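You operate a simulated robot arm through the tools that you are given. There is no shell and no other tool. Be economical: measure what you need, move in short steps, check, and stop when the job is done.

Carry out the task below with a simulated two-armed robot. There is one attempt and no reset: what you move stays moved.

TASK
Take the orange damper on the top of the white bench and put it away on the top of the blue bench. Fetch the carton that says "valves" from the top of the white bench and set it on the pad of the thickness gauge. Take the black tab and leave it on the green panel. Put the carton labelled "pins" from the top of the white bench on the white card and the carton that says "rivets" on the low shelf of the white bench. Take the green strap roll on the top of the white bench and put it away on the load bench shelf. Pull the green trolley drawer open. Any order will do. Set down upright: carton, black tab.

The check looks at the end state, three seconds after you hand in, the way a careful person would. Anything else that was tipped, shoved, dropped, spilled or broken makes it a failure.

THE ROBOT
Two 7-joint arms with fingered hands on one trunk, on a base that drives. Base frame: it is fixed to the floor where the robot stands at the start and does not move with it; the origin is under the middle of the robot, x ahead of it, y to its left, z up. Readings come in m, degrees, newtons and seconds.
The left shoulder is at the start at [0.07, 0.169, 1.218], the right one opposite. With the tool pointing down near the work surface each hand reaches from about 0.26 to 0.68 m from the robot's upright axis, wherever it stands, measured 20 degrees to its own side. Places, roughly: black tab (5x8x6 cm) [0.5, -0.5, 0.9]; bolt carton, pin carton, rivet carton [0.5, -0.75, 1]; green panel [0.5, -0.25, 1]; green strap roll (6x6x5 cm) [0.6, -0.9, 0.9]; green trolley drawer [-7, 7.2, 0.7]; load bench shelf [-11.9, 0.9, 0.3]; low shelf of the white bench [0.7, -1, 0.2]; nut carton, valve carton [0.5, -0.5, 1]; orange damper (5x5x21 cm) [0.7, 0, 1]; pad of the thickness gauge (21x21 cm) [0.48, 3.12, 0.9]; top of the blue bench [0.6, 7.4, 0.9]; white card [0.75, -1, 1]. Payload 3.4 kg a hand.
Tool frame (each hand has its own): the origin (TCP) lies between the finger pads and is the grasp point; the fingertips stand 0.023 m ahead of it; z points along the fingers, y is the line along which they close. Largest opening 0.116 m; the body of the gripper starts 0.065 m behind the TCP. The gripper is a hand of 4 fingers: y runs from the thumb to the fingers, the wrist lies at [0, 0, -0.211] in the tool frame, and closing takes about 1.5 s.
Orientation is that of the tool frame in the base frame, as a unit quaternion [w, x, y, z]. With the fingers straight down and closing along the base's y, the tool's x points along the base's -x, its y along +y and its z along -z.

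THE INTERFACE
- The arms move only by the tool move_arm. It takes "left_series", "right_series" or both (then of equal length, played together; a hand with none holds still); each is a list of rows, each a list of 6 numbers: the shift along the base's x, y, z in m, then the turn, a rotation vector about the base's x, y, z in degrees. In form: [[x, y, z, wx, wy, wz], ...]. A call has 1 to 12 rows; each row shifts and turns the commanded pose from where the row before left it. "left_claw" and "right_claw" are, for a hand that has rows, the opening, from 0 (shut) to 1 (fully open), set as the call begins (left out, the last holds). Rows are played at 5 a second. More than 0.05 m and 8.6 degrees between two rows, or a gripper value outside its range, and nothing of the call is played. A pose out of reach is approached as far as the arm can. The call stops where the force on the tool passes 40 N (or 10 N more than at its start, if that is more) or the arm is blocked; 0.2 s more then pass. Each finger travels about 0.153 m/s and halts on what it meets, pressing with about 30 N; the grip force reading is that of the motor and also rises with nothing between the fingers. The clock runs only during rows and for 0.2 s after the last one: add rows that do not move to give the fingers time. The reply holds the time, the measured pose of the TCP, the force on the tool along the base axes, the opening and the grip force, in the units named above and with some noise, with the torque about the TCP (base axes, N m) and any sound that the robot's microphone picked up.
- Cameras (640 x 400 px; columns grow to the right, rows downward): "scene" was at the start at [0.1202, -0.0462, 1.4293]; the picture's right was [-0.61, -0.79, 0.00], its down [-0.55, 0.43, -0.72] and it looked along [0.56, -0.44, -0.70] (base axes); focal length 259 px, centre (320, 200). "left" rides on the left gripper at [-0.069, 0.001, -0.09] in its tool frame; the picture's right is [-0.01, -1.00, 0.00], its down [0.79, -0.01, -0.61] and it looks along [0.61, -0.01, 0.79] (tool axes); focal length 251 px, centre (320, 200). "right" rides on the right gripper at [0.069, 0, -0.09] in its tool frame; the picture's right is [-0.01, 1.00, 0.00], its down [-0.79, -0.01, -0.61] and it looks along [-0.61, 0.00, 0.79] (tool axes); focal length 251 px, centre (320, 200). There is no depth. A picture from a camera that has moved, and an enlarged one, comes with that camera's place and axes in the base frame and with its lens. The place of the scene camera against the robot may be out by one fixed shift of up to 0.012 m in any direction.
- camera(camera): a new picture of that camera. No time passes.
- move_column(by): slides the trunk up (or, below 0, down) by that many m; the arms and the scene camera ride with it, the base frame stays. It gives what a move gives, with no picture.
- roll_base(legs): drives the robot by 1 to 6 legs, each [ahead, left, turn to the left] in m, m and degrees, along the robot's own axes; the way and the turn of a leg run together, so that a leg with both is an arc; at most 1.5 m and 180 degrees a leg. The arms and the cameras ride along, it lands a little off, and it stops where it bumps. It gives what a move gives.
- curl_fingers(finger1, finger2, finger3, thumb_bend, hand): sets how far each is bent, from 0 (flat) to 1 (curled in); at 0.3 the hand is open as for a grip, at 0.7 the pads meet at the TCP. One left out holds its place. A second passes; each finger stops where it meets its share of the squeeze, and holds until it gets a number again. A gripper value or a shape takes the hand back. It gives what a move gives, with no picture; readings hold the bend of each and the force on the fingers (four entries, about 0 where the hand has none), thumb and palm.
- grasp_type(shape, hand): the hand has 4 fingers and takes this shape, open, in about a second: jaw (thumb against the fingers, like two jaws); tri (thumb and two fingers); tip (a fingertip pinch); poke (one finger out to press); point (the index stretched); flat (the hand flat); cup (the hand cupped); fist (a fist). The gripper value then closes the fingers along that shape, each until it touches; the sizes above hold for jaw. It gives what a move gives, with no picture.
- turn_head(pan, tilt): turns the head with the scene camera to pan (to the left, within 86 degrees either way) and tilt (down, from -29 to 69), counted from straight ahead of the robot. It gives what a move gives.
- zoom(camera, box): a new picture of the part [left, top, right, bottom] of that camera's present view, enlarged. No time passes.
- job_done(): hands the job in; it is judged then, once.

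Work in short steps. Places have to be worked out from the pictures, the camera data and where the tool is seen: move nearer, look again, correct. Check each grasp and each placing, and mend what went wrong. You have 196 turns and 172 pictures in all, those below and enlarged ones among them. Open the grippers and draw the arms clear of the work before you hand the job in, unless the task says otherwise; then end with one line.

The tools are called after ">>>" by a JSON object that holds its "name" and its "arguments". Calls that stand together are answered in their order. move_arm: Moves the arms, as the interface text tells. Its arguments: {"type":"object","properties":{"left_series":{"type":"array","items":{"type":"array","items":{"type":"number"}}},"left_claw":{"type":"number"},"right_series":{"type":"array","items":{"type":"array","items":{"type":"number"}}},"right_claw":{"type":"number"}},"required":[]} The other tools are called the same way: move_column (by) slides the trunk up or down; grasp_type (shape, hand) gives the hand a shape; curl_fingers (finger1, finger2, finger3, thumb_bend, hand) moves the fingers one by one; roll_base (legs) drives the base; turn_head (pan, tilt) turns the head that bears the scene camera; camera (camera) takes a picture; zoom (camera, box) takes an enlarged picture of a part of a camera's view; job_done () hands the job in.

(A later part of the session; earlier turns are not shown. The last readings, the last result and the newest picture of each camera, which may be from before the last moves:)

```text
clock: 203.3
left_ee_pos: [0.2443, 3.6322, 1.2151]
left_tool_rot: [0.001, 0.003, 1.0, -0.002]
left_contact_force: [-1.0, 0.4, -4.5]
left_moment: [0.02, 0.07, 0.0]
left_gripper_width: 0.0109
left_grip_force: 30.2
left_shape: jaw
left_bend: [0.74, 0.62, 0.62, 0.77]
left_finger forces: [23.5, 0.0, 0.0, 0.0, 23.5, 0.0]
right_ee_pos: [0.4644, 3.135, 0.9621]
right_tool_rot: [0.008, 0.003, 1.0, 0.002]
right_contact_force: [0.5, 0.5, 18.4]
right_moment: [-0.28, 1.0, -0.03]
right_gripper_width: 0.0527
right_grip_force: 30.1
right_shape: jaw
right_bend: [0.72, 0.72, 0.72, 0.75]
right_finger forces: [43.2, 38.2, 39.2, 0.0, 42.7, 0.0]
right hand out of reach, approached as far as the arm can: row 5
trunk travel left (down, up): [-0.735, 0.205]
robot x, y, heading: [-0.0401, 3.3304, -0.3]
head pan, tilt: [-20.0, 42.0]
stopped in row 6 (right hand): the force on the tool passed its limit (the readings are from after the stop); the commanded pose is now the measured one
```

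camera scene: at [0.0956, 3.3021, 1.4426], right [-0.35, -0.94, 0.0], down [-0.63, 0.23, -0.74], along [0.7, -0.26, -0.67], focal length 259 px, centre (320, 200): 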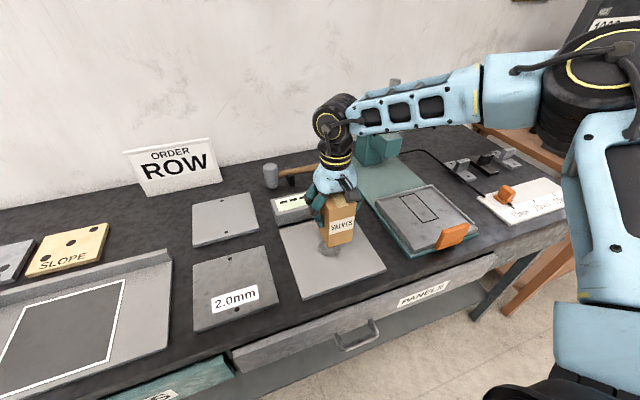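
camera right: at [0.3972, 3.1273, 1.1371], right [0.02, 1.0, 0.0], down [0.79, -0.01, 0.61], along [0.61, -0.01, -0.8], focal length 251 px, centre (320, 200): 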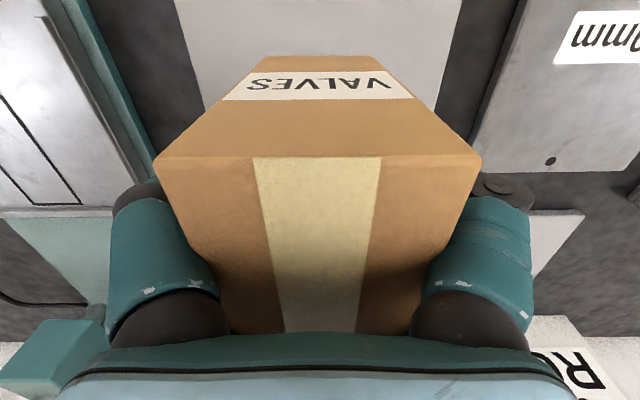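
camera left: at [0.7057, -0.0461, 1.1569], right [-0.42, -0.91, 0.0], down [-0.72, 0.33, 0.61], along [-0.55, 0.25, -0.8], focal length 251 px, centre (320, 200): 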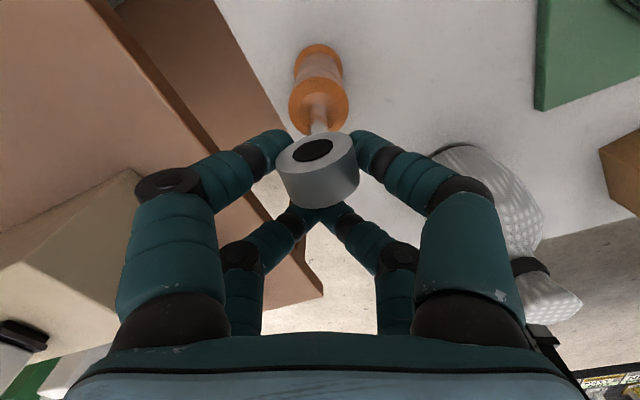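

Contact with the pad. I ease off 3 mm, open, and rise.

>>> {"name": "move_arm", "arguments": {"right_series": [[0, 0, 0.003, 0, 0, 0], [0, 0, 0, 0, 0, 0]]}}

>>> {"name": "move_arm", "arguments": {"right_series": [[0, 0, 0, 0, 0, 0], [0, 0, 0, 0, 0, 0], [0, 0, 0, 0, 0, 0], [0, 0, 0, 0, 0, 0], [0, 0, 0, 0, 0, 0]], "right_claw": 1}}

>>> {"name": "move_arm", "arguments": {"right_series": [[0, 0, 0.03, 0, 0, 0], [0, 0, 0.04, 0, 0, 0], [0, 0, 0.045, 0, 0, 0], [-0.01, 0, 0.045, 0, 0, 0], [-0.04, 0, 0.02, 0, 0, 0], [-0.045, 0, 0, 0, 0, 0], [-0.045, 0, 0, 0, 0, 0]]}}

>>> {"name": "camera", "arguments": {"camera": "scene"}}

```text
clock: 203.9
left_ee_pos: [0.244, 3.6329, 1.2151]
left_tool_rot: [-0.001, 0.003, 1.0, -0.002]
left_contact_force: [0.5, -0.1, -4.0]
left_moment: [-0.02, 0.07, -0.04]
left_gripper_width: 0.0113
left_grip_force: 30.6
left_shape: jaw
left_bend: [0.74, 0.62, 0.62, 0.77]
left_finger forces: [23.5, 0.0, 0.0, 0.0, 23.3, 0.1]
right_ee_pos: [0.465, 3.1343, 0.9623]
right_tool_rot: [0.005, 0.004, 1.0, 0.002]
right_contact_force: [-0.5, 0.6, 0.5]
right_moment: [-0.04, 0.21, -0.07]
right_gripper_width: 0.0528
right_grip_force: 29.5
right_shape: jaw
right_bend: [0.72, 0.72, 0.72, 0.75]
right_finger forces: [39.9, 37.7, 38.4, 0.0, 39.4, 0.0]
trunk travel left (down, up): [-0.735, 0.205]
robot x, y, heading: [-0.0382, 3.3246, -0.5]
head pan, tilt: [-20.0, 42.0]
```

```text
clock: 205.1
left_ee_pos: [0.2424, 3.6327, 1.2151]
left_tool_rot: [0.0, 0.003, 1.0, -0.001]
left_contact_force: [0.0, 0.1, -4.6]
left_moment: [0.02, 0.08, -0.01]
left_gripper_width: 0.011
left_grip_force: 29.8
left_shape: jaw
left_bend: [0.74, 0.62, 0.62, 0.77]
left_finger forces: [23.3, 0.0, 0.1, 0.1, 23.4, 0.0]
right_ee_pos: [0.4662, 3.1348, 0.9639]
right_tool_rot: [0.005, 0.003, 1.0, 0.003]
right_contact_force: [0.5, -1.0, 3.1]
right_moment: [0.0, 0.05, 0.0]
right_gripper_width: 0.1158
right_grip_force: 0.1
right_shape: jaw
right_bend: [0.3, 0.3, 0.3, 0.3]
right_finger forces: [1.3, 1.2, 1.2, 0.1, 1.8, 0.1]
trunk travel left (down, up): [-0.735, 0.205]
robot x, y, heading: [-0.0412, 3.3272, -0.7]
head pan, tilt: [-20.0, 42.0]
```

```text
clock: 206.7
left_ee_pos: [0.2434, 3.6317, 1.2156]
left_tool_rot: [0.001, 0.004, 1.0, -0.001]
left_contact_force: [0.1, -1.0, -4.7]
left_moment: [-0.02, 0.09, -0.01]
left_gripper_width: 0.0108
left_grip_force: 30.0
left_shape: jaw
left_bend: [0.74, 0.62, 0.62, 0.77]
left_finger forces: [23.4, 0.1, 0.0, 0.1, 23.3, 0.0]
right_ee_pos: [0.3224, 3.1342, 1.1439]
right_tool_rot: [0.007, 0.004, 1.0, 0.003]
right_contact_force: [0.0, -0.9, 0.6]
right_moment: [0.0, -0.03, 0.01]
right_gripper_width: 0.1158
right_grip_force: 0.0
right_shape: jaw
right_bend: [0.3, 0.3, 0.3, 0.3]
right_finger forces: [0.0, 0.1, 0.0, 0.0, 0.0, 0.0]
trunk travel left (down, up): [-0.735, 0.205]
robot x, y, heading: [-0.0393, 3.3273, -0.8]
head pan, tilt: [-20.0, 42.0]
```

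```text
64 pictures are left
camera scene: at [0.0928, 3.302, 1.4429], right [-0.35, -0.94, 0.0], down [-0.63, 0.23, -0.74], along [0.7, -0.26, -0.67], focal length 259 px, centre (320, 200)
```

scene: 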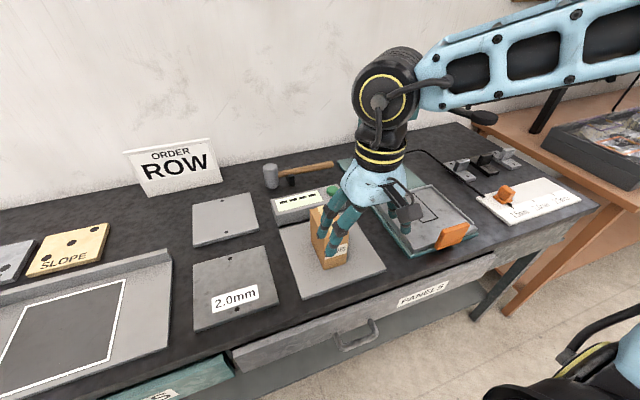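

VALVES stands on the gauge pad. I back away and look left along the route to the blue bench.

>>> {"name": "roll_base", "arguments": {"legs": [[-0.5, 0, 0.6]]}}

>>> {"name": "turn_head", "arguments": {"pan": 78, "tilt": 12}}

>>> {"name": "camera", "arguments": {"camera": "scene"}}

```text
clock: 209.7
left_ee_pos: [-0.2676, 3.6368, 1.2151]
left_tool_rot: [-0.002, -0.003, 1.0, 0.0]
left_contact_force: [0.5, 0.2, -4.3]
left_moment: [-0.05, 0.11, 0.02]
left_gripper_width: 0.0108
left_grip_force: 29.9
left_shape: jaw
left_bend: [0.74, 0.62, 0.62, 0.77]
left_finger forces: [23.4, 0.0, 0.0, 0.0, 23.5, 0.0]
right_ee_pos: [-0.1813, 3.1403, 1.1438]
right_tool_rot: [0.005, -0.003, 1.0, 0.002]
right_contact_force: [-0.1, -0.1, 0.5]
right_moment: [-0.02, 0.04, 0.02]
right_gripper_width: 0.1158
right_grip_force: 0.1
right_shape: jaw
right_bend: [0.3, 0.3, 0.3, 0.3]
right_finger forces: [0.0, 0.1, 0.1, 0.1, 0.1, 0.0]
trunk travel left (down, up): [-0.735, 0.205]
robot x, y, heading: [-0.5443, 3.3284, 0.3]
head pan, tilt: [-20.0, 42.0]
```

```text
clock: 211.4
left_ee_pos: [-0.2679, 3.6377, 1.2159]
left_tool_rot: [0.0, -0.003, 1.0, 0.0]
left_contact_force: [-0.5, 0.2, -3.6]
left_moment: [-0.02, 0.05, -0.01]
left_gripper_width: 0.0109
left_grip_force: 30.1
left_shape: jaw
left_bend: [0.74, 0.62, 0.62, 0.77]
left_finger forces: [23.4, 0.1, 0.1, 0.0, 23.5, 0.1]
right_ee_pos: [-0.1818, 3.1404, 1.1439]
right_tool_rot: [0.005, -0.002, 1.0, 0.004]
right_contact_force: [-0.4, -0.8, 0.4]
right_moment: [-0.01, 0.04, 0.0]
right_gripper_width: 0.116
right_grip_force: 0.0
right_shape: jaw
right_bend: [0.3, 0.3, 0.3, 0.3]
right_finger forces: [0.0, 0.1, 0.1, 0.0, 0.0, 0.1]
trunk travel left (down, up): [-0.735, 0.205]
robot x, y, heading: [-0.5484, 3.3324, 0.1]
head pan, tilt: [78.0, 12.0]
```

```text
63 pictures are left
camera scene: at [-0.4728, 3.4244, 1.49], right [0.98, -0.21, 0.0], down [-0.04, -0.2, -0.98], along [0.2, 0.96, -0.21], focal length 259 px, centre (320, 200)
```

scene: 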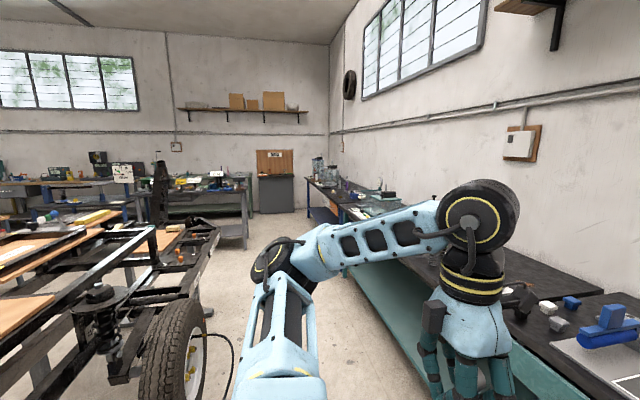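

A vehicle chassis stands on the left, with its wheel reaching to x ≈ -0.9. I shift forward to x ≈ -0.3 and slide 2.4 m left, then check again.

>>> {"name": "roll_base", "arguments": {"legs": [[0.25, 0, 0], [0, 1.2, -0.5], [0, 1.2, -0.5]]}}

>>> {"name": "turn_head", "arguments": {"pan": 55, "tilt": 18}}

>>> {"name": "camera", "arguments": {"camera": "scene"}}

```text
clock: 224.6
left_ee_pos: [0.0268, 6.0231, 1.2151]
left_tool_rot: [0.0, 0.012, 1.0, 0.0]
left_contact_force: [-0.9, 0.1, -4.0]
left_moment: [-0.02, 0.09, -0.02]
left_gripper_width: 0.0109
left_grip_force: 30.4
left_shape: jaw
left_bend: [0.74, 0.62, 0.62, 0.77]
left_finger forces: [23.3, 0.0, 0.1, 0.0, 23.5, 0.0]
right_ee_pos: [0.0984, 5.5236, 1.1416]
right_tool_rot: [0.005, 0.012, 1.0, 0.003]
right_contact_force: [-1.3, -0.5, 0.2]
right_moment: [0.03, 0.0, -0.01]
right_gripper_width: 0.1161
right_grip_force: 0.0
right_shape: jaw
right_bend: [0.3, 0.3, 0.3, 0.3]
right_finger forces: [0.1, 0.0, 0.0, 0.1, 0.0, 0.0]
trunk travel left (down, up): [-0.735, 0.205]
robot x, y, heading: [-0.2594, 5.7196, -1.4]
head pan, tilt: [78.0, 12.0]
```

```text
clock: 225.5
left_ee_pos: [0.0277, 6.0225, 1.2142]
left_tool_rot: [0.001, 0.012, 1.0, -0.001]
left_contact_force: [0.1, -0.5, -4.5]
left_moment: [-0.03, 0.08, 0.01]
left_gripper_width: 0.0109
left_grip_force: 30.0
left_shape: jaw
left_bend: [0.74, 0.62, 0.62, 0.77]
left_finger forces: [23.1, 0.1, 0.1, 0.0, 23.5, 0.0]
right_ee_pos: [0.0985, 5.5241, 1.1437]
right_tool_rot: [0.005, 0.012, 1.0, 0.002]
right_contact_force: [0.0, -0.1, 0.2]
right_moment: [0.01, 0.01, 0.03]
right_gripper_width: 0.1162
right_grip_force: 0.0
right_shape: jaw
right_bend: [0.3, 0.3, 0.3, 0.3]
right_finger forces: [0.1, 0.1, 0.0, 0.0, 0.0, 0.0]
trunk travel left (down, up): [-0.735, 0.205]
robot x, y, heading: [-0.2585, 5.7218, -1.5]
head pan, tilt: [55.0, 18.0]
```

```text
62 pictures are left
camera scene: at [-0.1504, 5.8007, 1.4803], right [0.8, -0.59, 0.0], down [-0.18, -0.25, -0.95], along [0.56, 0.77, -0.31], focal length 259 px, centre (320, 200)
```

scene: 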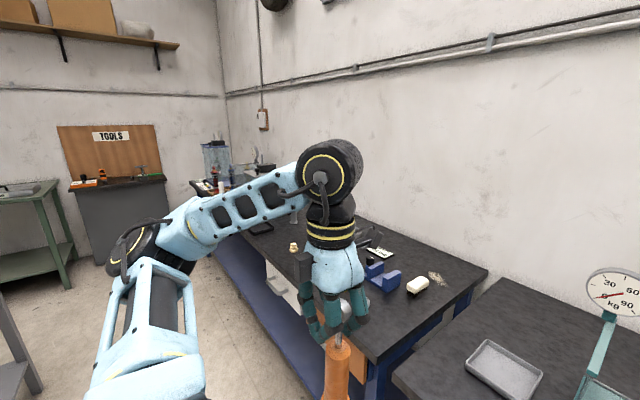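

The blue-framed bench is ahead-left. I slide another 1.25 m and view its top.

>>> {"name": "roll_base", "arguments": {"legs": [[0, 1.25, 1.2]]}}

>>> {"name": "turn_head", "arguments": {"pan": 15, "tilt": 32}}

>>> {"name": "camera", "arguments": {"camera": "scene"}}

```text
clock: 231.9
left_ee_pos: [0.0301, 7.2969, 1.2144]
left_tool_rot: [0.0, -0.003, 1.0, 0.0]
left_contact_force: [-0.6, 0.1, -3.8]
left_moment: [-0.03, 0.04, -0.05]
left_gripper_width: 0.0112
left_grip_force: 30.4
left_shape: jaw
left_bend: [0.74, 0.62, 0.62, 0.77]
left_finger forces: [23.2, 0.0, 0.1, 0.0, 23.5, 0.1]
right_ee_pos: [0.1176, 6.7985, 1.1431]
right_tool_rot: [0.006, -0.003, 1.0, 0.003]
right_contact_force: [1.0, 0.0, -0.1]
right_moment: [0.02, 0.01, -0.01]
right_gripper_width: 0.1159
right_grip_force: 0.1
right_shape: jaw
right_bend: [0.3, 0.3, 0.3, 0.3]
right_finger forces: [0.1, 0.0, 0.0, 0.0, 0.0, 0.0]
trunk travel left (down, up): [-0.735, 0.205]
robot x, y, heading: [-0.2489, 6.9874, 0.4]
head pan, tilt: [55.0, 18.0]
```

```text
clock: 232.9
left_ee_pos: [0.0292, 7.2973, 1.2139]
left_tool_rot: [0.0, -0.003, 1.0, -0.001]
left_contact_force: [0.2, -0.3, -4.3]
left_moment: [-0.05, 0.12, 0.01]
left_gripper_width: 0.0108
left_grip_force: 30.3
left_shape: jaw
left_bend: [0.74, 0.62, 0.62, 0.77]
left_finger forces: [23.1, 0.0, 0.0, 0.0, 23.5, 0.1]
right_ee_pos: [0.1175, 6.7998, 1.1435]
right_tool_rot: [0.006, -0.003, 1.0, 0.003]
right_contact_force: [0.6, -0.3, -0.5]
right_moment: [-0.03, 0.0, 0.0]
right_gripper_width: 0.1163
right_grip_force: 0.0
right_shape: jaw
right_bend: [0.3, 0.3, 0.3, 0.3]
right_finger forces: [0.0, 0.1, 0.1, 0.0, 0.0, 0.1]
trunk travel left (down, up): [-0.735, 0.205]
robot x, y, heading: [-0.2492, 6.988, 0.4]
head pan, tilt: [15.0, 32.0]
```

```text
61 pictures are left
camera scene: at [-0.1069, 7.0163, 1.4578], right [0.26, -0.96, 0.0], down [-0.51, -0.14, -0.85], along [0.82, 0.22, -0.53], focal length 259 px, centre (320, 200)
```

scene: 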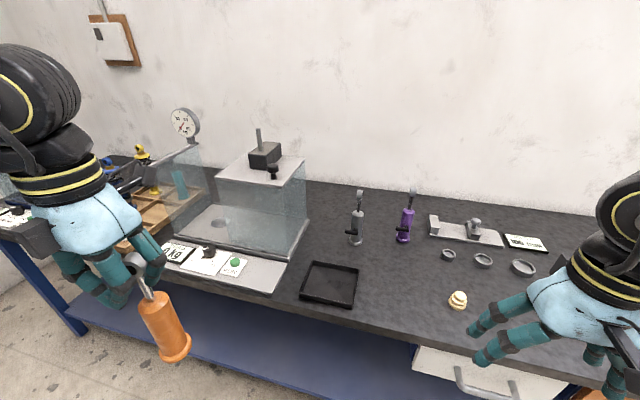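

Free spot on the blue bench at about (0.46, 6.93), clear of the two other dampers, tray and rings. I move the robot to y ≈ 6.71, x ≈ 0 (pulling the right hand back).

>>> {"name": "move_arm", "arguments": {"right_series": [[-0.04, 0, 0.02, 0, 0, 0], [-0.04, 0, 0.02, 0, 0, 0], [-0.03, 0, 0.02, 0, 0, 0]]}}

>>> {"name": "roll_base", "arguments": {"legs": [[0, -0.27, -0.4], [0.24, 0, 0]]}}

>>> {"name": "camera", "arguments": {"camera": "scene"}}

>>> {"name": "camera", "arguments": {"camera": "left"}}

```text
clock: 233.7
left_ee_pos: [0.0291, 7.2973, 1.2152]
left_tool_rot: [0.0, -0.003, 1.0, -0.001]
left_contact_force: [-0.8, -0.7, -4.0]
left_moment: [0.02, 0.04, -0.01]
left_gripper_width: 0.0108
left_grip_force: 29.8
left_shape: jaw
left_bend: [0.74, 0.62, 0.62, 0.77]
left_finger forces: [23.2, 0.0, 0.0, 0.1, 23.5, 0.0]
right_ee_pos: [0.0055, 6.7992, 1.2036]
right_tool_rot: [0.005, -0.003, 1.0, 0.003]
right_contact_force: [-1.0, -0.8, -0.6]
right_moment: [-0.01, -0.03, 0.0]
right_gripper_width: 0.1161
right_grip_force: 0.0
right_shape: jaw
right_bend: [0.3, 0.3, 0.3, 0.3]
right_finger forces: [0.0, 0.1, 0.0, 0.1, 0.1, 0.0]
trunk travel left (down, up): [-0.735, 0.205]
robot x, y, heading: [-0.2461, 6.9859, 0.3]
head pan, tilt: [15.0, 32.0]
```

```text
clock: 237.1
left_ee_pos: [0.2749, 7.0198, 1.2161]
left_tool_rot: [-0.001, 0.001, 1.0, 0.0]
left_contact_force: [-1.0, -0.6, -4.0]
left_moment: [-0.03, 0.09, -0.03]
left_gripper_width: 0.0109
left_grip_force: 29.6
left_shape: jaw
left_bend: [0.74, 0.62, 0.62, 0.77]
left_finger forces: [23.3, 0.0, 0.0, 0.0, 23.7, 0.1]
right_ee_pos: [0.2484, 6.5225, 1.2039]
right_tool_rot: [0.006, 0.001, 1.0, 0.003]
right_contact_force: [-0.6, 0.3, 0.1]
right_moment: [0.01, -0.03, -0.01]
right_gripper_width: 0.1159
right_grip_force: 0.1
right_shape: jaw
right_bend: [0.3, 0.3, 0.3, 0.3]
right_finger forces: [0.0, 0.0, 0.0, 0.0, 0.0, 0.0]
trunk travel left (down, up): [-0.735, 0.205]
robot x, y, heading: [-0.0055, 6.7171, -0.2]
head pan, tilt: [15.0, 32.0]
```

```text
60 pictures are left
camera scene: at [0.1352, 6.7403, 1.458], right [0.26, -0.97, 0.0], down [-0.51, -0.14, -0.85], along [0.82, 0.22, -0.53], focal length 259 px, centre (320, 200)
```

scene: 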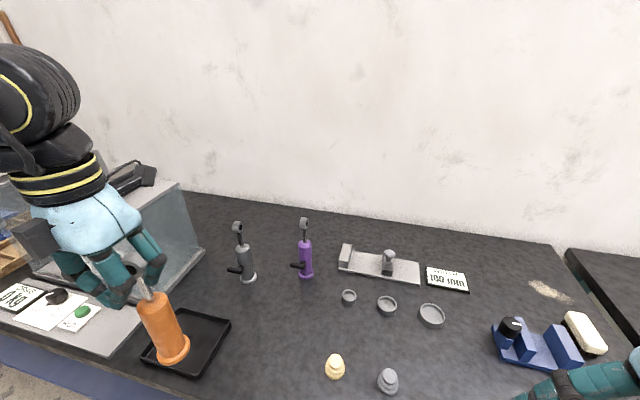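

```text
59 pictures are left
camera left: at [0.3443, 7.02, 1.305], right [0.01, -1.0, 0.0], down [-0.8, 0.0, 0.61], along [-0.61, 0.0, -0.8], focal length 251 px, centre (320, 200)
```

left: 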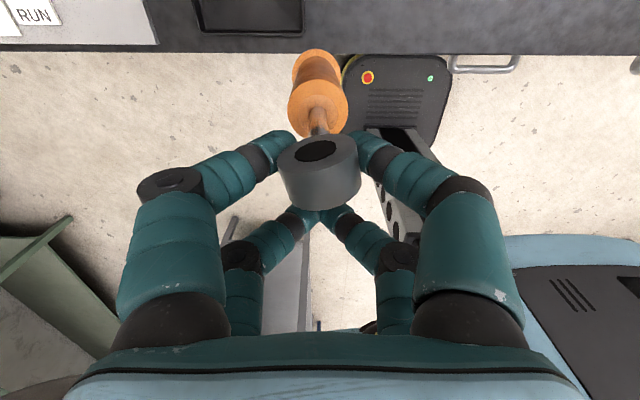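

The free spot is at ≈ (0.455, 6.905). I move the damper above it and lower most of the way.

>>> {"name": "move_arm", "arguments": {"left_series": [[0.0325, -0.023, 0, 0, 0, 0], [0.0325, -0.023, 0, 0, 0, 0], [0.0325, -0.023, 0, 0, 0, 0], [0.0325, -0.023, 0, 0, 0, 0], [0.0325, -0.023, 0, 0, 0, 0], [0, 0, -0.04, 0, 0, 0], [0, 0, -0.04, 0, 0, 0], [0, 0, -0.02, 0, 0, 0], [0, 0, 0, 0, 0, 0]]}}

>>> {"name": "camera", "arguments": {"camera": "scene"}}

```text
clock: 239.1
left_ee_pos: [0.4395, 6.9049, 1.1159]
left_tool_rot: [0.0, 0.001, 1.0, -0.001]
left_contact_force: [0.2, -0.6, -4.1]
left_moment: [-0.01, 0.06, -0.02]
left_gripper_width: 0.0109
left_grip_force: 30.3
left_shape: jaw
left_bend: [0.74, 0.62, 0.62, 0.78]
left_finger forces: [23.1, 0.1, 0.0, 0.0, 23.5, 0.0]
right_ee_pos: [0.2496, 6.5223, 1.2039]
right_tool_rot: [0.005, 0.001, 1.0, 0.002]
right_contact_force: [0.6, 0.3, 0.4]
right_moment: [0.02, -0.01, -0.01]
right_gripper_width: 0.1159
right_grip_force: 0.0
right_shape: jaw
right_bend: [0.3, 0.3, 0.3, 0.3]
right_finger forces: [0.1, 0.1, 0.1, 0.0, 0.0, 0.0]
trunk travel left (down, up): [-0.735, 0.205]
robot x, y, heading: [-0.0061, 6.7142, -0.0]
head pan, tilt: [15.0, 32.0]
```

```text
58 pictures are left
camera scene: at [0.1369, 6.7407, 1.4578], right [0.26, -0.97, 0.0], down [-0.51, -0.14, -0.85], along [0.82, 0.22, -0.53], focal length 259 px, centre (320, 200)
```

scene: 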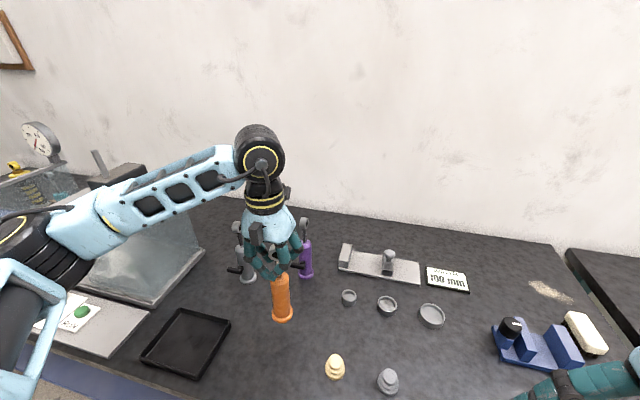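

Clear all round. I lower until the damper stands.

>>> {"name": "move_arm", "arguments": {"left_series": [[0, 0, -0.02, 0, 0, 0], [0, 0, -0.01, 0, 0, 0], [0, 0, -0.006, 0, 0, 0], [0, 0, -0.005, 0, 0, 0], [0, 0, -0.004, 0, 0, 0], [0, 0, -0.004, 0, 0, 0], [0, 0, -0.004, 0, 0, 0], [0, 0, -0.003, 0, 0, 0], [0, 0, 0, 0, 0, 0]]}}

```text
clock: 241.1
left_ee_pos: [0.4405, 6.9045, 1.0586]
left_tool_rot: [0.0, 0.001, 1.0, 0.0]
left_contact_force: [0.1, 1.0, -4.4]
left_moment: [-0.01, 0.11, 0.01]
left_gripper_width: 0.0108
left_grip_force: 30.1
left_shape: jaw
left_bend: [0.74, 0.62, 0.62, 0.78]
left_finger forces: [23.2, 0.0, 0.0, 0.1, 23.5, 0.0]
right_ee_pos: [0.2503, 6.5225, 1.2031]
right_tool_rot: [0.005, 0.002, 1.0, 0.003]
right_contact_force: [-0.1, 0.0, -0.4]
right_moment: [0.0, 0.01, 0.02]
right_gripper_width: 0.1161
right_grip_force: 0.0
right_shape: jaw
right_bend: [0.3, 0.3, 0.3, 0.3]
right_finger forces: [0.0, 0.0, 0.0, 0.0, 0.1, 0.0]
trunk travel left (down, up): [-0.735, 0.205]
robot x, y, heading: [-0.0056, 6.7135, -0.3]
head pan, tilt: [15.0, 32.0]
```

No contact yet (weight still 4.4 N); I keep lowering in small steps.

>>> {"name": "move_arm", "arguments": {"left_series": [[0, 0, -0.004, 0, 0, 0], [0, 0, -0.004, 0, 0, 0], [0, 0, -0.004, 0, 0, 0], [0, 0, -0.004, 0, 0, 0], [0, 0, -0.004, 0, 0, 0], [0, 0, -0.004, 0, 0, 0], [0, 0, -0.004, 0, 0, 0], [0, 0, -0.004, 0, 0, 0], [0, 0, 0, 0, 0, 0]]}}

>>> {"name": "camera", "arguments": {"camera": "scene"}}

```text
clock: 243.1
left_ee_pos: [0.4358, 6.9046, 1.031]
left_tool_rot: [0.003, 0.001, 1.0, 0.0]
left_contact_force: [3.5, 3.5, 37.2]
left_moment: [0.07, -0.72, 0.1]
left_gripper_width: 0.0102
left_grip_force: 30.4
left_shape: jaw
left_bend: [0.79, 0.62, 0.62, 0.85]
left_finger forces: [33.3, 0.0, 0.0, 0.1, 27.8, 0.0]
right_ee_pos: [0.247, 6.5219, 1.2051]
right_tool_rot: [0.007, 0.001, 1.0, 0.004]
right_contact_force: [0.2, -0.3, 1.0]
right_moment: [0.04, 0.02, 0.02]
right_gripper_width: 0.1159
right_grip_force: 0.2
right_shape: jaw
right_bend: [0.3, 0.3, 0.3, 0.3]
right_finger forces: [0.0, 0.1, 0.1, 0.0, 0.0, 0.0]
trunk travel left (down, up): [-0.735, 0.205]
robot x, y, heading: [-0.0067, 6.7155, -0.3]
head pan, tilt: [15.0, 32.0]
```

```text
57 pictures are left
camera scene: at [0.1321, 6.7391, 1.4588], right [0.26, -0.97, 0.0], down [-0.51, -0.13, -0.85], along [0.82, 0.22, -0.53], focal length 259 px, centre (320, 200)
```

scene: 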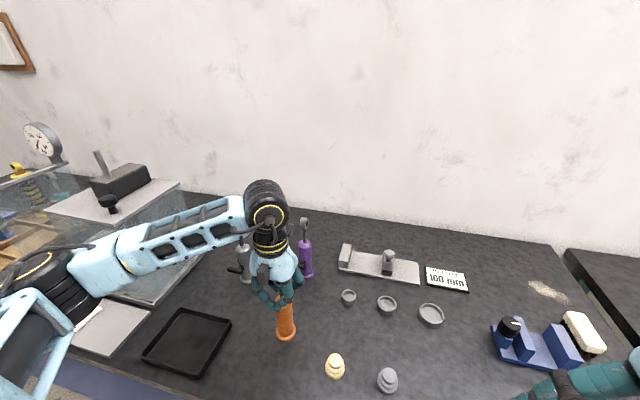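

Standing, with some push. I relieve 6 mm, then open.

>>> {"name": "move_arm", "arguments": {"left_series": [[0, 0, 0.003, 0, 0, 0], [0, 0, 0.003, 0, 0, 0], [0, 0, 0, 0, 0, 0]]}}

>>> {"name": "camera", "arguments": {"camera": "left"}}

```text
clock: 243.9
left_ee_pos: [0.437, 6.9037, 1.0323]
left_tool_rot: [-0.001, 0.001, 1.0, 0.0]
left_contact_force: [0.4, 1.4, 3.6]
left_moment: [0.17, -0.1, 0.01]
left_gripper_width: 0.0095
left_grip_force: 30.9
left_shape: jaw
left_bend: [0.78, 0.62, 0.62, 0.83]
left_finger forces: [24.1, 0.0, 0.1, 0.1, 24.0, 0.0]
right_ee_pos: [0.2487, 6.5229, 1.2039]
right_tool_rot: [0.006, 0.002, 1.0, 0.003]
right_contact_force: [0.1, -0.4, -0.2]
right_moment: [-0.01, 0.02, 0.0]
right_gripper_width: 0.1158
right_grip_force: 0.1
right_shape: jaw
right_bend: [0.3, 0.3, 0.3, 0.3]
right_finger forces: [0.0, 0.0, 0.0, 0.0, 0.0, 0.0]
trunk travel left (down, up): [-0.735, 0.205]
robot x, y, heading: [-0.0046, 6.7108, -0.1]
head pan, tilt: [15.0, 32.0]
```

```text
56 pictures are left
camera left: at [0.507, 6.9048, 1.1214], right [0.01, -1.0, 0.0], down [-0.79, -0.01, 0.61], along [-0.61, 0.0, -0.79], focal length 251 px, centre (320, 200)
```

left: 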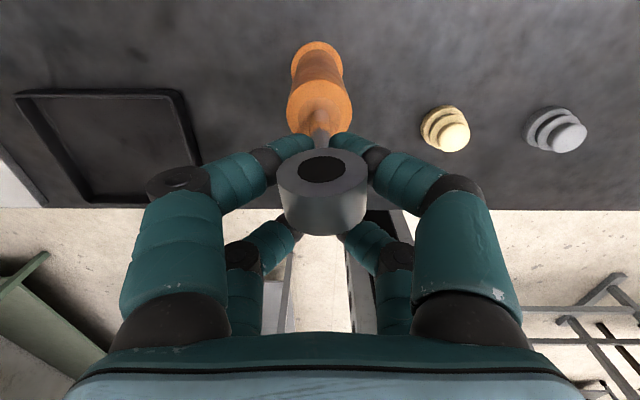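

The damper is vertical. I open the hand and rise straight up.

>>> {"name": "move_arm", "arguments": {"left_series": [[0, 0, 0, 0, 0, 0], [0, 0, 0, 0, 0, 0], [0, 0, 0, 0, 0, 0], [0, 0, 0, 0, 0, 0], [0, 0, 0, 0, 0, 0]], "left_claw": 1}}

>>> {"name": "move_arm", "arguments": {"left_series": [[0, 0, 0.03, 0, 0, 0], [0, 0, 0.04, 0, 0, 0], [0, 0, 0.045, 0, 0, 0], [-0.01, 0, 0.045, 0, 0, 0], [-0.04, 0.02, 0.02, 0, 0, 0], [-0.045, 0.02, 0, 0, 0, 0], [-0.045, 0.02, 0, 0, 0, 0]]}}

>>> {"name": "camera", "arguments": {"camera": "scene"}}

```text
clock: 245.1
left_ee_pos: [0.4385, 6.9035, 1.0329]
left_tool_rot: [-0.001, 0.0, 1.0, -0.001]
left_contact_force: [0.0, -0.1, -0.7]
left_moment: [-0.02, -0.01, 0.0]
left_gripper_width: 0.1158
left_grip_force: 0.1
left_shape: jaw
left_bend: [0.3, 0.3, 0.3, 0.3]
left_finger forces: [0.1, 0.0, 0.0, 0.0, 0.0, 0.0]
right_ee_pos: [0.2506, 6.5217, 1.2016]
right_tool_rot: [0.006, 0.002, 1.0, 0.002]
right_contact_force: [-0.1, 0.5, -0.7]
right_moment: [-0.03, 0.04, 0.02]
right_gripper_width: 0.1159
right_grip_force: 0.0
right_shape: jaw
right_bend: [0.3, 0.3, 0.3, 0.3]
right_finger forces: [0.0, 0.0, 0.0, 0.1, 0.0, 0.1]
trunk travel left (down, up): [-0.735, 0.205]
robot x, y, heading: [-0.0068, 6.7131, -0.3]
head pan, tilt: [15.0, 32.0]
```

```text
clock: 246.7
left_ee_pos: [0.2947, 6.9636, 1.216]
left_tool_rot: [0.001, 0.002, 1.0, -0.001]
left_contact_force: [-0.2, 0.2, 0.0]
left_moment: [-0.01, -0.03, -0.02]
left_gripper_width: 0.1161
left_grip_force: 0.2
left_shape: jaw
left_bend: [0.3, 0.3, 0.3, 0.3]
left_finger forces: [0.0, 0.0, 0.1, 0.0, 0.1, 0.0]
right_ee_pos: [0.2473, 6.5236, 1.2038]
right_tool_rot: [0.006, 0.002, 1.0, 0.002]
right_contact_force: [0.8, 0.2, 0.1]
right_moment: [0.01, -0.01, -0.03]
right_gripper_width: 0.1161
right_grip_force: 0.1
right_shape: jaw
right_bend: [0.3, 0.3, 0.3, 0.3]
right_finger forces: [0.1, 0.1, 0.1, 0.0, 0.0, 0.0]
trunk travel left (down, up): [-0.735, 0.205]
robot x, y, heading: [-0.0056, 6.7129, -0.3]
head pan, tilt: [15.0, 32.0]
```

```text
55 pictures are left
camera scene: at [0.134, 6.741, 1.4581], right [0.25, -0.97, 0.0], down [-0.51, -0.14, -0.85], along [0.82, 0.22, -0.53], focal length 259 px, centre (320, 200)
```

scene: 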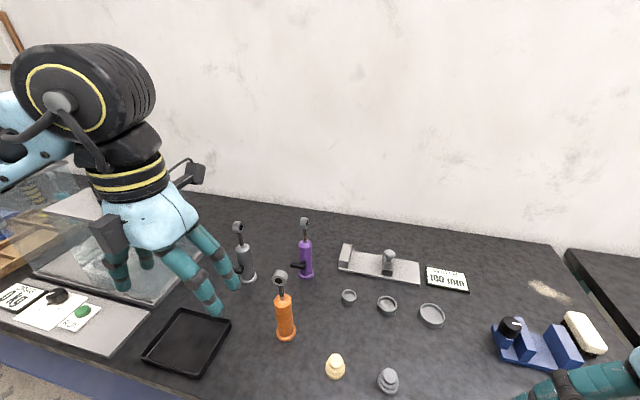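

The damper stands on the blue bench. Now back for the strap roll: I back off to x ≈ -0.28 and slide right.

>>> {"name": "roll_base", "arguments": {"legs": [[-0.28, 0, 0.3], [0, -1.5, 0], [0, -1.5, 0]]}}

>>> {"name": "roll_base", "arguments": {"legs": [[-0.15, 0, 0], [0, -1.5, 0], [0, -1.5, 0], [0, -1.2, 0]]}}

```text
clock: 262.7
left_ee_pos: [0.0099, 3.9528, 1.216]
left_tool_rot: [0.0, -0.006, 1.0, 0.0]
left_contact_force: [-0.3, 0.1, 0.3]
left_moment: [-0.01, 0.0, 0.02]
left_gripper_width: 0.1159
left_grip_force: 0.1
left_shape: jaw
left_bend: [0.3, 0.3, 0.3, 0.3]
left_finger forces: [0.0, 0.0, 0.0, 0.0, 0.1, 0.0]
right_ee_pos: [-0.031, 3.511, 1.2039]
right_tool_rot: [0.006, -0.006, 1.0, 0.003]
right_contact_force: [-0.2, 0.1, -0.6]
right_moment: [0.0, 0.0, -0.01]
right_gripper_width: 0.116
right_grip_force: 0.0
right_shape: jaw
right_bend: [0.3, 0.3, 0.3, 0.3]
right_finger forces: [0.0, 0.0, 0.0, 0.1, 0.0, 0.0]
trunk travel left (down, up): [-0.735, 0.205]
robot x, y, heading: [-0.2933, 3.6998, 0.6]
head pan, tilt: [15.0, 32.0]
```

```text
clock: 283.8
left_ee_pos: [-0.2522, -0.2614, 1.2161]
left_tool_rot: [0.0, 0.037, 0.999, -0.002]
left_contact_force: [-0.6, 0.5, -0.2]
left_moment: [0.0, 0.02, 0.0]
left_gripper_width: 0.1157
left_grip_force: 0.1
left_shape: jaw
left_bend: [0.3, 0.3, 0.3, 0.3]
left_finger forces: [0.0, 0.0, 0.1, 0.0, 0.0, 0.0]
right_ee_pos: [-0.3323, -0.6976, 1.2039]
right_tool_rot: [0.006, 0.037, 0.999, 0.002]
right_contact_force: [0.4, -0.7, 0.3]
right_moment: [0.03, 0.05, 0.01]
right_gripper_width: 0.1159
right_grip_force: 0.0
right_shape: jaw
right_bend: [0.3, 0.3, 0.3, 0.3]
right_finger forces: [0.0, 0.0, 0.0, 0.0, 0.0, 0.0]
trunk travel left (down, up): [-0.735, 0.205]
robot x, y, heading: [-0.5759, -0.4895, -4.2]
head pan, tilt: [15.0, 32.0]
```

I square up and approach the bench with the right hand over the strap roll (≈ (0.558, -0.936)).

>>> {"name": "roll_base", "arguments": {"legs": [[0, -0.23, 4.3], [0.62, 0, 0]]}}

>>> {"name": "move_arm", "arguments": {"right_series": [[0.04, 0, -0.02, 0, 0, 0], [0.04, 0, -0.02, 0, 0, 0], [0.04, 0, -0.02, 0, 0, 0], [0, 0, 0, 0, 0, 0]]}}

>>> {"name": "camera", "arguments": {"camera": "right"}}

```text
clock: 288.7
left_ee_pos: [0.3457, -0.4713, 1.2164]
left_tool_rot: [0.001, 0.001, 1.0, -0.001]
left_contact_force: [-0.5, 1.3, -0.3]
left_moment: [0.01, 0.03, -0.02]
left_gripper_width: 0.1158
left_grip_force: 0.0
left_shape: jaw
left_bend: [0.3, 0.3, 0.3, 0.3]
left_finger forces: [0.0, 0.0, 0.1, 0.0, 0.0, 0.1]
right_ee_pos: [0.2972, -0.9109, 1.2034]
right_tool_rot: [0.005, 0.0, 1.0, 0.002]
right_contact_force: [-0.3, -0.9, 0.5]
right_moment: [-0.01, 0.01, -0.02]
right_gripper_width: 0.1157
right_grip_force: 0.0
right_shape: jaw
right_bend: [0.3, 0.3, 0.3, 0.3]
right_finger forces: [0.0, 0.0, 0.0, 0.0, 0.0, 0.0]
trunk travel left (down, up): [-0.735, 0.205]
robot x, y, heading: [0.0395, -0.7206, -0.2]
head pan, tilt: [15.0, 32.0]
```

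```text
clock: 289.7
left_ee_pos: [0.3446, -0.4707, 1.2154]
left_tool_rot: [0.001, 0.001, 1.0, 0.0]
left_contact_force: [0.7, 0.4, -0.1]
left_moment: [0.02, -0.03, 0.0]
left_gripper_width: 0.1159
left_grip_force: 0.0
left_shape: jaw
left_bend: [0.3, 0.3, 0.3, 0.3]
left_finger forces: [0.0, 0.0, 0.1, 0.0, 0.0, 0.0]
right_ee_pos: [0.4183, -0.9133, 1.1439]
right_tool_rot: [0.006, 0.0, 1.0, 0.002]
right_contact_force: [0.2, 0.3, 0.5]
right_moment: [-0.02, -0.04, 0.01]
right_gripper_width: 0.1157
right_grip_force: 0.1
right_shape: jaw
right_bend: [0.3, 0.3, 0.3, 0.3]
right_finger forces: [0.0, 0.0, 0.0, 0.0, 0.0, 0.0]
trunk travel left (down, up): [-0.735, 0.205]
robot x, y, heading: [0.0417, -0.7193, -0.3]
head pan, tilt: [15.0, 32.0]
```

```text
54 pictures are left
camera right: at [0.3492, -0.9117, 1.2318], right [0.01, 1.0, 0.01], down [0.79, -0.01, 0.62], along [0.62, 0.0, -0.79], focal length 251 px, centre (320, 200)
```

right: 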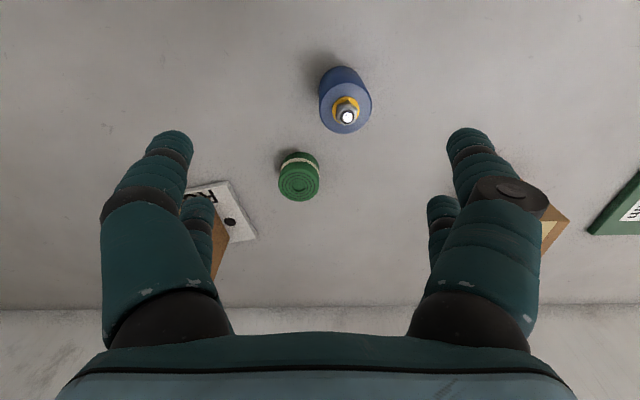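

Roll at (0.554, -0.942); the bottle next to it is about 13 cm tall at (0.427, -0.885). I turn the hand 25° so its camera stays clear of the bottle, go over the roll and descend.

>>> {"name": "move_arm", "arguments": {"right_series": [[0.034, -0.007, -0.01, 0, 0.8, 6.5], [0.034, -0.007, -0.01, 0, 0, 6.5], [0.034, -0.007, -0.02, 0, 0, 6.5], [0.034, -0.007, -0.02, 0, 0, 6.5], [0, 0, -0.04, 0, 0, 0], [0, 0, 0, 0, 0, 0]]}}

>>> {"name": "camera", "arguments": {"camera": "right"}}

```text
clock: 291.1
left_ee_pos: [0.3457, -0.4714, 1.2151]
left_tool_rot: [0.0, 0.001, 1.0, -0.001]
left_contact_force: [0.3, -0.3, 0.7]
left_moment: [0.02, -0.01, -0.02]
left_gripper_width: 0.1158
left_grip_force: 0.0
left_shape: jaw
left_bend: [0.3, 0.3, 0.3, 0.3]
left_finger forces: [0.0, 0.1, 0.1, 0.0, 0.0, 0.0]
right_ee_pos: [0.5532, -0.9383, 1.0428]
right_tool_rot: [-0.003, -0.224, 0.975, 0.002]
right_contact_force: [-0.3, 0.4, -0.5]
right_moment: [-0.02, 0.01, -0.01]
right_gripper_width: 0.1159
right_grip_force: 0.0
right_shape: jaw
right_bend: [0.3, 0.3, 0.3, 0.3]
right_finger forces: [0.0, 0.0, 0.0, 0.1, 0.0, 0.0]
trunk travel left (down, up): [-0.735, 0.205]
robot x, y, heading: [0.0433, -0.7218, -0.0]
head pan, tilt: [15.0, 32.0]
```

```text
53 pictures are left
camera right: at [0.4921, -0.9676, 1.133], right [-0.43, 0.9, 0.01], down [0.72, 0.34, 0.6], along [0.54, 0.26, -0.8], focal length 251 px, centre (320, 200)
```

right: 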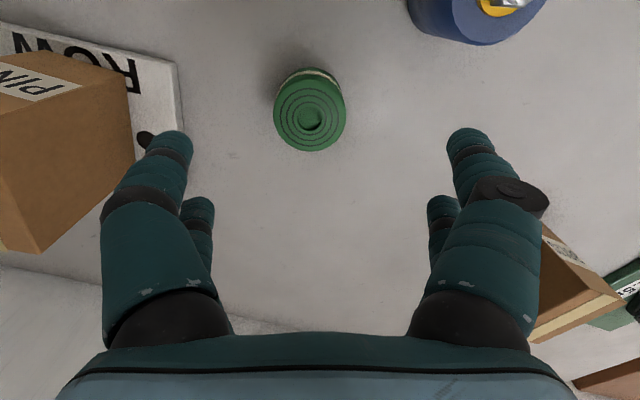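

Centred within 7 mm. I correct, descend to z ≈ 0.908 and close.

>>> {"name": "move_arm", "arguments": {"right_series": [[0.002, -0.007, -0.04, 0, 0, 0], [0, 0, -0.045, 0, 0, 0], [0, 0, -0.035, 0, 0, 0], [0, 0, -0.013, 0, 0, 0], [0, 0, 0, 0, 0, 0]]}}

>>> {"name": "move_arm", "arguments": {"right_series": [[0, 0, 0, 0, 0, 0], [0, 0, 0, 0, 0, 0], [0, 0, 0, 0, 0, 0], [0, 0, 0, 0, 0, 0], [0, 0, 0, 0, 0, 0], [0, 0, 0, 0, 0, 0], [0, 0, 0, 0, 0, 0]], "right_claw": 0}}

>>> {"name": "move_arm", "arguments": {"right_series": [[0, 0, 0.03, 0, 0, 0], [0, 0, 0.045, 0, 0, 0], [0, 0, 0.045, 0, 0, 0], [0, 0, 0.045, 0, 0, 0], [-0.02, 0, 0.04, 0, 0, 0], [0, 0, 0, 0, 0, 0]]}}

>>> {"name": "camera", "arguments": {"camera": "right"}}

```text
clock: 292.3
left_ee_pos: [0.3466, -0.4712, 1.216]
left_tool_rot: [0.0, 0.001, 1.0, 0.0]
left_contact_force: [0.6, -0.4, 0.4]
left_moment: [-0.02, -0.02, -0.01]
left_gripper_width: 0.1158
left_grip_force: 0.1
left_shape: jaw
left_bend: [0.3, 0.3, 0.3, 0.3]
left_finger forces: [0.1, 0.0, 0.1, 0.0, 0.0, 0.1]
right_ee_pos: [0.5488, -0.9531, 0.918]
right_tool_rot: [-0.001, -0.224, 0.975, 0.003]
right_contact_force: [0.0, -0.4, 0.1]
right_moment: [-0.02, -0.01, 0.0]
right_gripper_width: 0.1157
right_grip_force: 0.2
right_shape: jaw
right_bend: [0.3, 0.3, 0.3, 0.3]
right_finger forces: [0.0, 0.0, 0.1, 0.1, 0.0, 0.0]
right hand out of reach, approached as far as the arm can: row 3, 4
trunk travel left (down, up): [-0.735, 0.205]
robot x, y, heading: [0.043, -0.7228, -0.3]
head pan, tilt: [15.0, 32.0]
```

```text
clock: 293.9
left_ee_pos: [0.3469, -0.4711, 1.2157]
left_tool_rot: [0.001, 0.002, 1.0, -0.001]
left_contact_force: [-0.4, -0.4, 0.4]
left_moment: [0.0, 0.0, 0.02]
left_gripper_width: 0.1158
left_grip_force: 0.1
left_shape: jaw
left_bend: [0.3, 0.3, 0.3, 0.3]
left_finger forces: [0.0, 0.1, 0.0, 0.1, 0.1, 0.1]
right_ee_pos: [0.5476, -0.9526, 0.9188]
right_tool_rot: [-0.002, -0.223, 0.975, 0.003]
right_contact_force: [0.1, 1.7, 0.3]
right_moment: [0.04, -0.06, -0.01]
right_gripper_width: 0.0178
right_grip_force: 30.1
right_shape: jaw
right_bend: [0.72, 0.73, 0.73, 0.73]
right_finger forces: [0.0, 27.1, 28.7, 0.1, 0.0, 0.0]
trunk travel left (down, up): [-0.735, 0.205]
robot x, y, heading: [0.0401, -0.72, -0.2]
head pan, tilt: [15.0, 32.0]
```

```text
clock: 295.3
left_ee_pos: [0.347, -0.4716, 1.2161]
left_tool_rot: [-0.001, 0.001, 1.0, 0.0]
left_contact_force: [-0.4, -0.7, 0.5]
left_moment: [0.02, 0.0, -0.01]
left_gripper_width: 0.1159
left_grip_force: 0.0
left_shape: jaw
left_bend: [0.3, 0.3, 0.3, 0.3]
left_finger forces: [0.1, 0.1, 0.1, 0.0, 0.1, 0.0]
right_ee_pos: [0.5319, -0.9528, 1.1233]
right_tool_rot: [-0.002, -0.224, 0.975, 0.003]
right_contact_force: [0.2, -0.3, -1.7]
right_moment: [-0.02, 0.04, -0.03]
right_gripper_width: 0.0176
right_grip_force: 30.1
right_shape: jaw
right_bend: [0.72, 0.73, 0.73, 0.73]
right_finger forces: [0.0, 27.2, 28.9, 0.0, 0.0, 0.1]
trunk travel left (down, up): [-0.735, 0.205]
robot x, y, heading: [0.0435, -0.7205, -0.2]
head pan, tilt: [15.0, 32.0]
```

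```text
52 pictures are left
camera right: at [0.4695, -0.9826, 1.2126], right [-0.43, 0.9, 0.01], down [0.72, 0.34, 0.6], along [0.54, 0.26, -0.8], focal length 251 px, centre (320, 200)
```

right: 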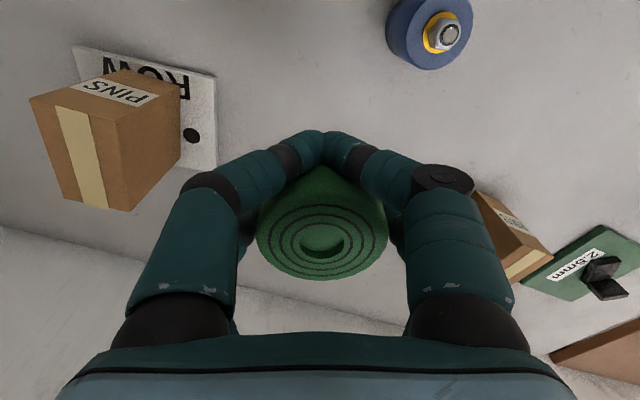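

The roll is held by the rear finger pair, centred on it. I retract, back away, turn around to face -x, and look at the way to the load bench.

>>> {"name": "move_arm", "arguments": {"right_series": [[-0.045, 0.01, 0.01, 0, 0, 0], [-0.045, 0.01, 0, 0, 0, 0], [-0.045, 0.01, 0, 0, 0, 0], [-0.045, 0.01, 0, 0, 0, 0], [0, 0, 0, 0, 0, 0]]}}

>>> {"name": "roll_base", "arguments": {"legs": [[-0.75, 0, 0], [0, 0, 180]]}}

>>> {"name": "turn_head", "arguments": {"pan": 0, "tilt": 12}}

>>> {"name": "camera", "arguments": {"camera": "scene"}}

```text
clock: 296.5
left_ee_pos: [0.3468, -0.4711, 1.215]
left_tool_rot: [-0.001, 0.001, 1.0, 0.0]
left_contact_force: [0.0, -0.2, 0.3]
left_moment: [-0.02, 0.04, 0.0]
left_gripper_width: 0.1161
left_grip_force: 0.0
left_shape: jaw
left_bend: [0.3, 0.3, 0.3, 0.3]
left_finger forces: [0.0, 0.0, 0.0, 0.1, 0.1, 0.1]
right_ee_pos: [0.3505, -0.9122, 1.136]
right_tool_rot: [-0.003, -0.224, 0.974, 0.003]
right_contact_force: [-0.2, 0.3, -2.0]
right_moment: [0.02, 0.07, -0.01]
right_gripper_width: 0.0174
right_grip_force: 29.8
right_shape: jaw
right_bend: [0.72, 0.73, 0.73, 0.73]
right_finger forces: [0.0, 27.3, 28.7, 0.0, 0.0, 0.1]
trunk travel left (down, up): [-0.735, 0.205]
robot x, y, heading: [0.0437, -0.7224, 0.1]
head pan, tilt: [15.0, 32.0]
```

```text
clock: 307.9
left_ee_pos: [-1.0008, -0.9771, 1.2155]
left_tool_rot: [0.0, 1.0, 0.01, 0.001]
left_contact_force: [-0.2, -0.8, -0.4]
left_moment: [0.0, 0.01, 0.02]
left_gripper_width: 0.1157
left_grip_force: 0.0
left_shape: jaw
left_bend: [0.3, 0.3, 0.3, 0.3]
left_finger forces: [0.1, 0.0, 0.0, 0.1, 0.0, 0.0]
right_ee_pos: [-1.0152, -0.5368, 1.136]
right_tool_rot: [0.003, 0.972, 0.236, 0.003]
right_contact_force: [0.8, 0.6, -1.5]
right_moment: [0.03, -0.06, 0.01]
right_gripper_width: 0.0172
right_grip_force: 30.2
right_shape: jaw
right_bend: [0.72, 0.73, 0.73, 0.73]
right_finger forces: [0.0, 26.5, 28.2, 0.0, 0.0, 0.0]
trunk travel left (down, up): [-0.735, 0.205]
robot x, y, heading: [-0.7015, -0.721, -178.7]
head pan, tilt: [15.0, 32.0]
```

```text
clock: 308.7
left_ee_pos: [-1.0008, -0.9766, 1.2152]
left_tool_rot: [-0.001, 1.0, 0.011, 0.0]
left_contact_force: [-0.7, 0.5, 0.0]
left_moment: [0.0, -0.02, -0.01]
left_gripper_width: 0.1161
left_grip_force: 0.0
left_shape: jaw
left_bend: [0.3, 0.3, 0.3, 0.3]
left_finger forces: [0.0, 0.1, 0.0, 0.0, 0.0, 0.1]
right_ee_pos: [-1.0138, -0.5374, 1.1346]
right_tool_rot: [0.003, 0.972, 0.235, 0.002]
right_contact_force: [-0.1, -0.5, -1.3]
right_moment: [0.0, 0.0, -0.01]
right_gripper_width: 0.0177
right_grip_force: 30.4
right_shape: jaw
right_bend: [0.72, 0.73, 0.73, 0.73]
right_finger forces: [0.0, 26.5, 28.3, 0.0, 0.0, 0.1]
trunk travel left (down, up): [-0.735, 0.205]
robot x, y, heading: [-0.7037, -0.7186, -178.9]
head pan, tilt: [0.0, 12.0]
```

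```text
51 pictures are left
camera scene: at [-0.8412, -0.719, 1.49], right [-0.02, 1.0, 0.0], down [0.21, 0.0, -0.98], along [-0.98, -0.02, -0.21], focal length 259 px, centre (320, 200)
```

scene: 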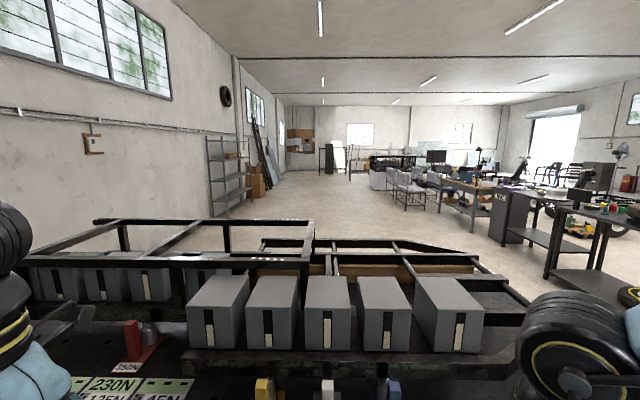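

A frame bench blocks the direct way (x ≈ -1.4, y up to ≈ 0.2). There is a lane at y ≈ 0.75. I slide right (to +y) 1.5 m and look ahead.

>>> {"name": "roll_base", "arguments": {"legs": [[0, -1.5, -1]]}}

>>> {"name": "camera", "arguments": {"camera": "scene"}}

```text
clock: 316.2
left_ee_pos: [-1.0216, 0.5407, 1.2153]
left_tool_rot: [0.0, 1.0, 0.002, 0.0]
left_contact_force: [0.2, 0.1, 0.4]
left_moment: [-0.02, -0.01, 0.0]
left_gripper_width: 0.1158
left_grip_force: 0.1
left_shape: jaw
left_bend: [0.3, 0.3, 0.3, 0.3]
left_finger forces: [0.0, 0.1, 0.0, 0.0, 0.0, 0.0]
right_ee_pos: [-1.0276, 0.9809, 1.136]
right_tool_rot: [0.003, 0.974, 0.226, 0.003]
right_contact_force: [-0.4, -0.6, -2.3]
right_moment: [0.0, 0.0, -0.03]
right_gripper_width: 0.0176
right_grip_force: 30.4
right_shape: jaw
right_bend: [0.72, 0.73, 0.73, 0.73]
right_finger forces: [0.0, 26.7, 28.3, 0.0, 0.0, 0.0]
trunk travel left (down, up): [-0.735, 0.205]
robot x, y, heading: [-0.7214, 0.7903, -179.8]
head pan, tilt: [0.0, 12.0]
```

```text
50 pictures are left
camera scene: at [-0.8579, 0.7957, 1.4901], right [0.0, 1.0, 0.0], down [0.21, 0.0, -0.98], along [-0.98, 0.0, -0.21], focal length 259 px, centre (320, 200)
```

scene: 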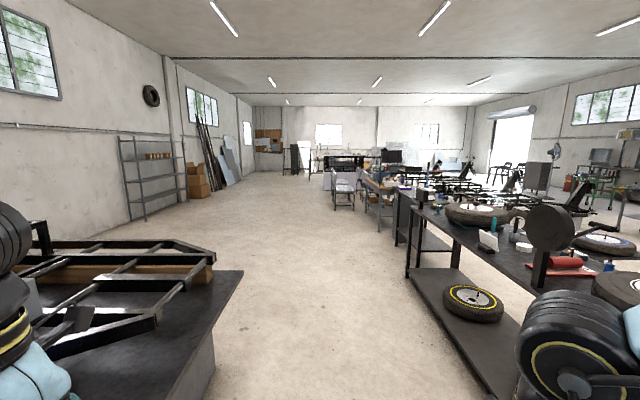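

The lane is y ≈ 0.5–1.6 wide. I centre at y ≈ 1.03 and drive 4.4 m forward (−x), veering slightly left (to y ≈ 0.7) after the tables.

>>> {"name": "roll_base", "arguments": {"legs": [[0, -0.23, -0.2], [1.4, 0, 0], [1.4, 0, 0], [1.4, 0.25, 0]]}}

>>> {"name": "camera", "arguments": {"camera": "scene"}}

```text
clock: 337.9
left_ee_pos: [-5.2246, 0.4655, 1.2158]
left_tool_rot: [-0.001, 1.0, 0.014, 0.0]
left_contact_force: [0.4, 0.2, 0.7]
left_moment: [0.0, -0.01, 0.04]
left_gripper_width: 0.1158
left_grip_force: 0.1
left_shape: jaw
left_bend: [0.3, 0.3, 0.3, 0.3]
left_finger forces: [0.1, 0.0, 0.0, 0.0, 0.0, 0.1]
right_ee_pos: [-5.2423, 0.9042, 1.1353]
right_tool_rot: [0.005, 0.971, 0.239, 0.003]
right_contact_force: [0.7, -0.4, -1.8]
right_moment: [0.05, 0.0, 0.01]
right_gripper_width: 0.0173
right_grip_force: 30.2
right_shape: jaw
right_bend: [0.72, 0.73, 0.73, 0.73]
right_finger forces: [0.0, 26.7, 28.3, 0.1, 0.0, 0.0]
trunk travel left (down, up): [-0.735, 0.205]
robot x, y, heading: [-4.927, 0.7228, -178.6]
head pan, tilt: [0.0, 12.0]
```

```text
49 pictures are left
camera scene: at [-5.0671, 0.7242, 1.4901], right [-0.03, 1.0, 0.0], down [0.21, 0.01, -0.98], along [-0.98, -0.03, -0.21], focal length 259 px, centre (320, 200)
```

scene: 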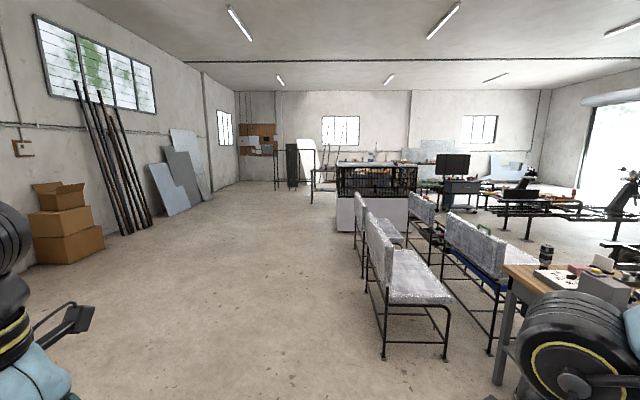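

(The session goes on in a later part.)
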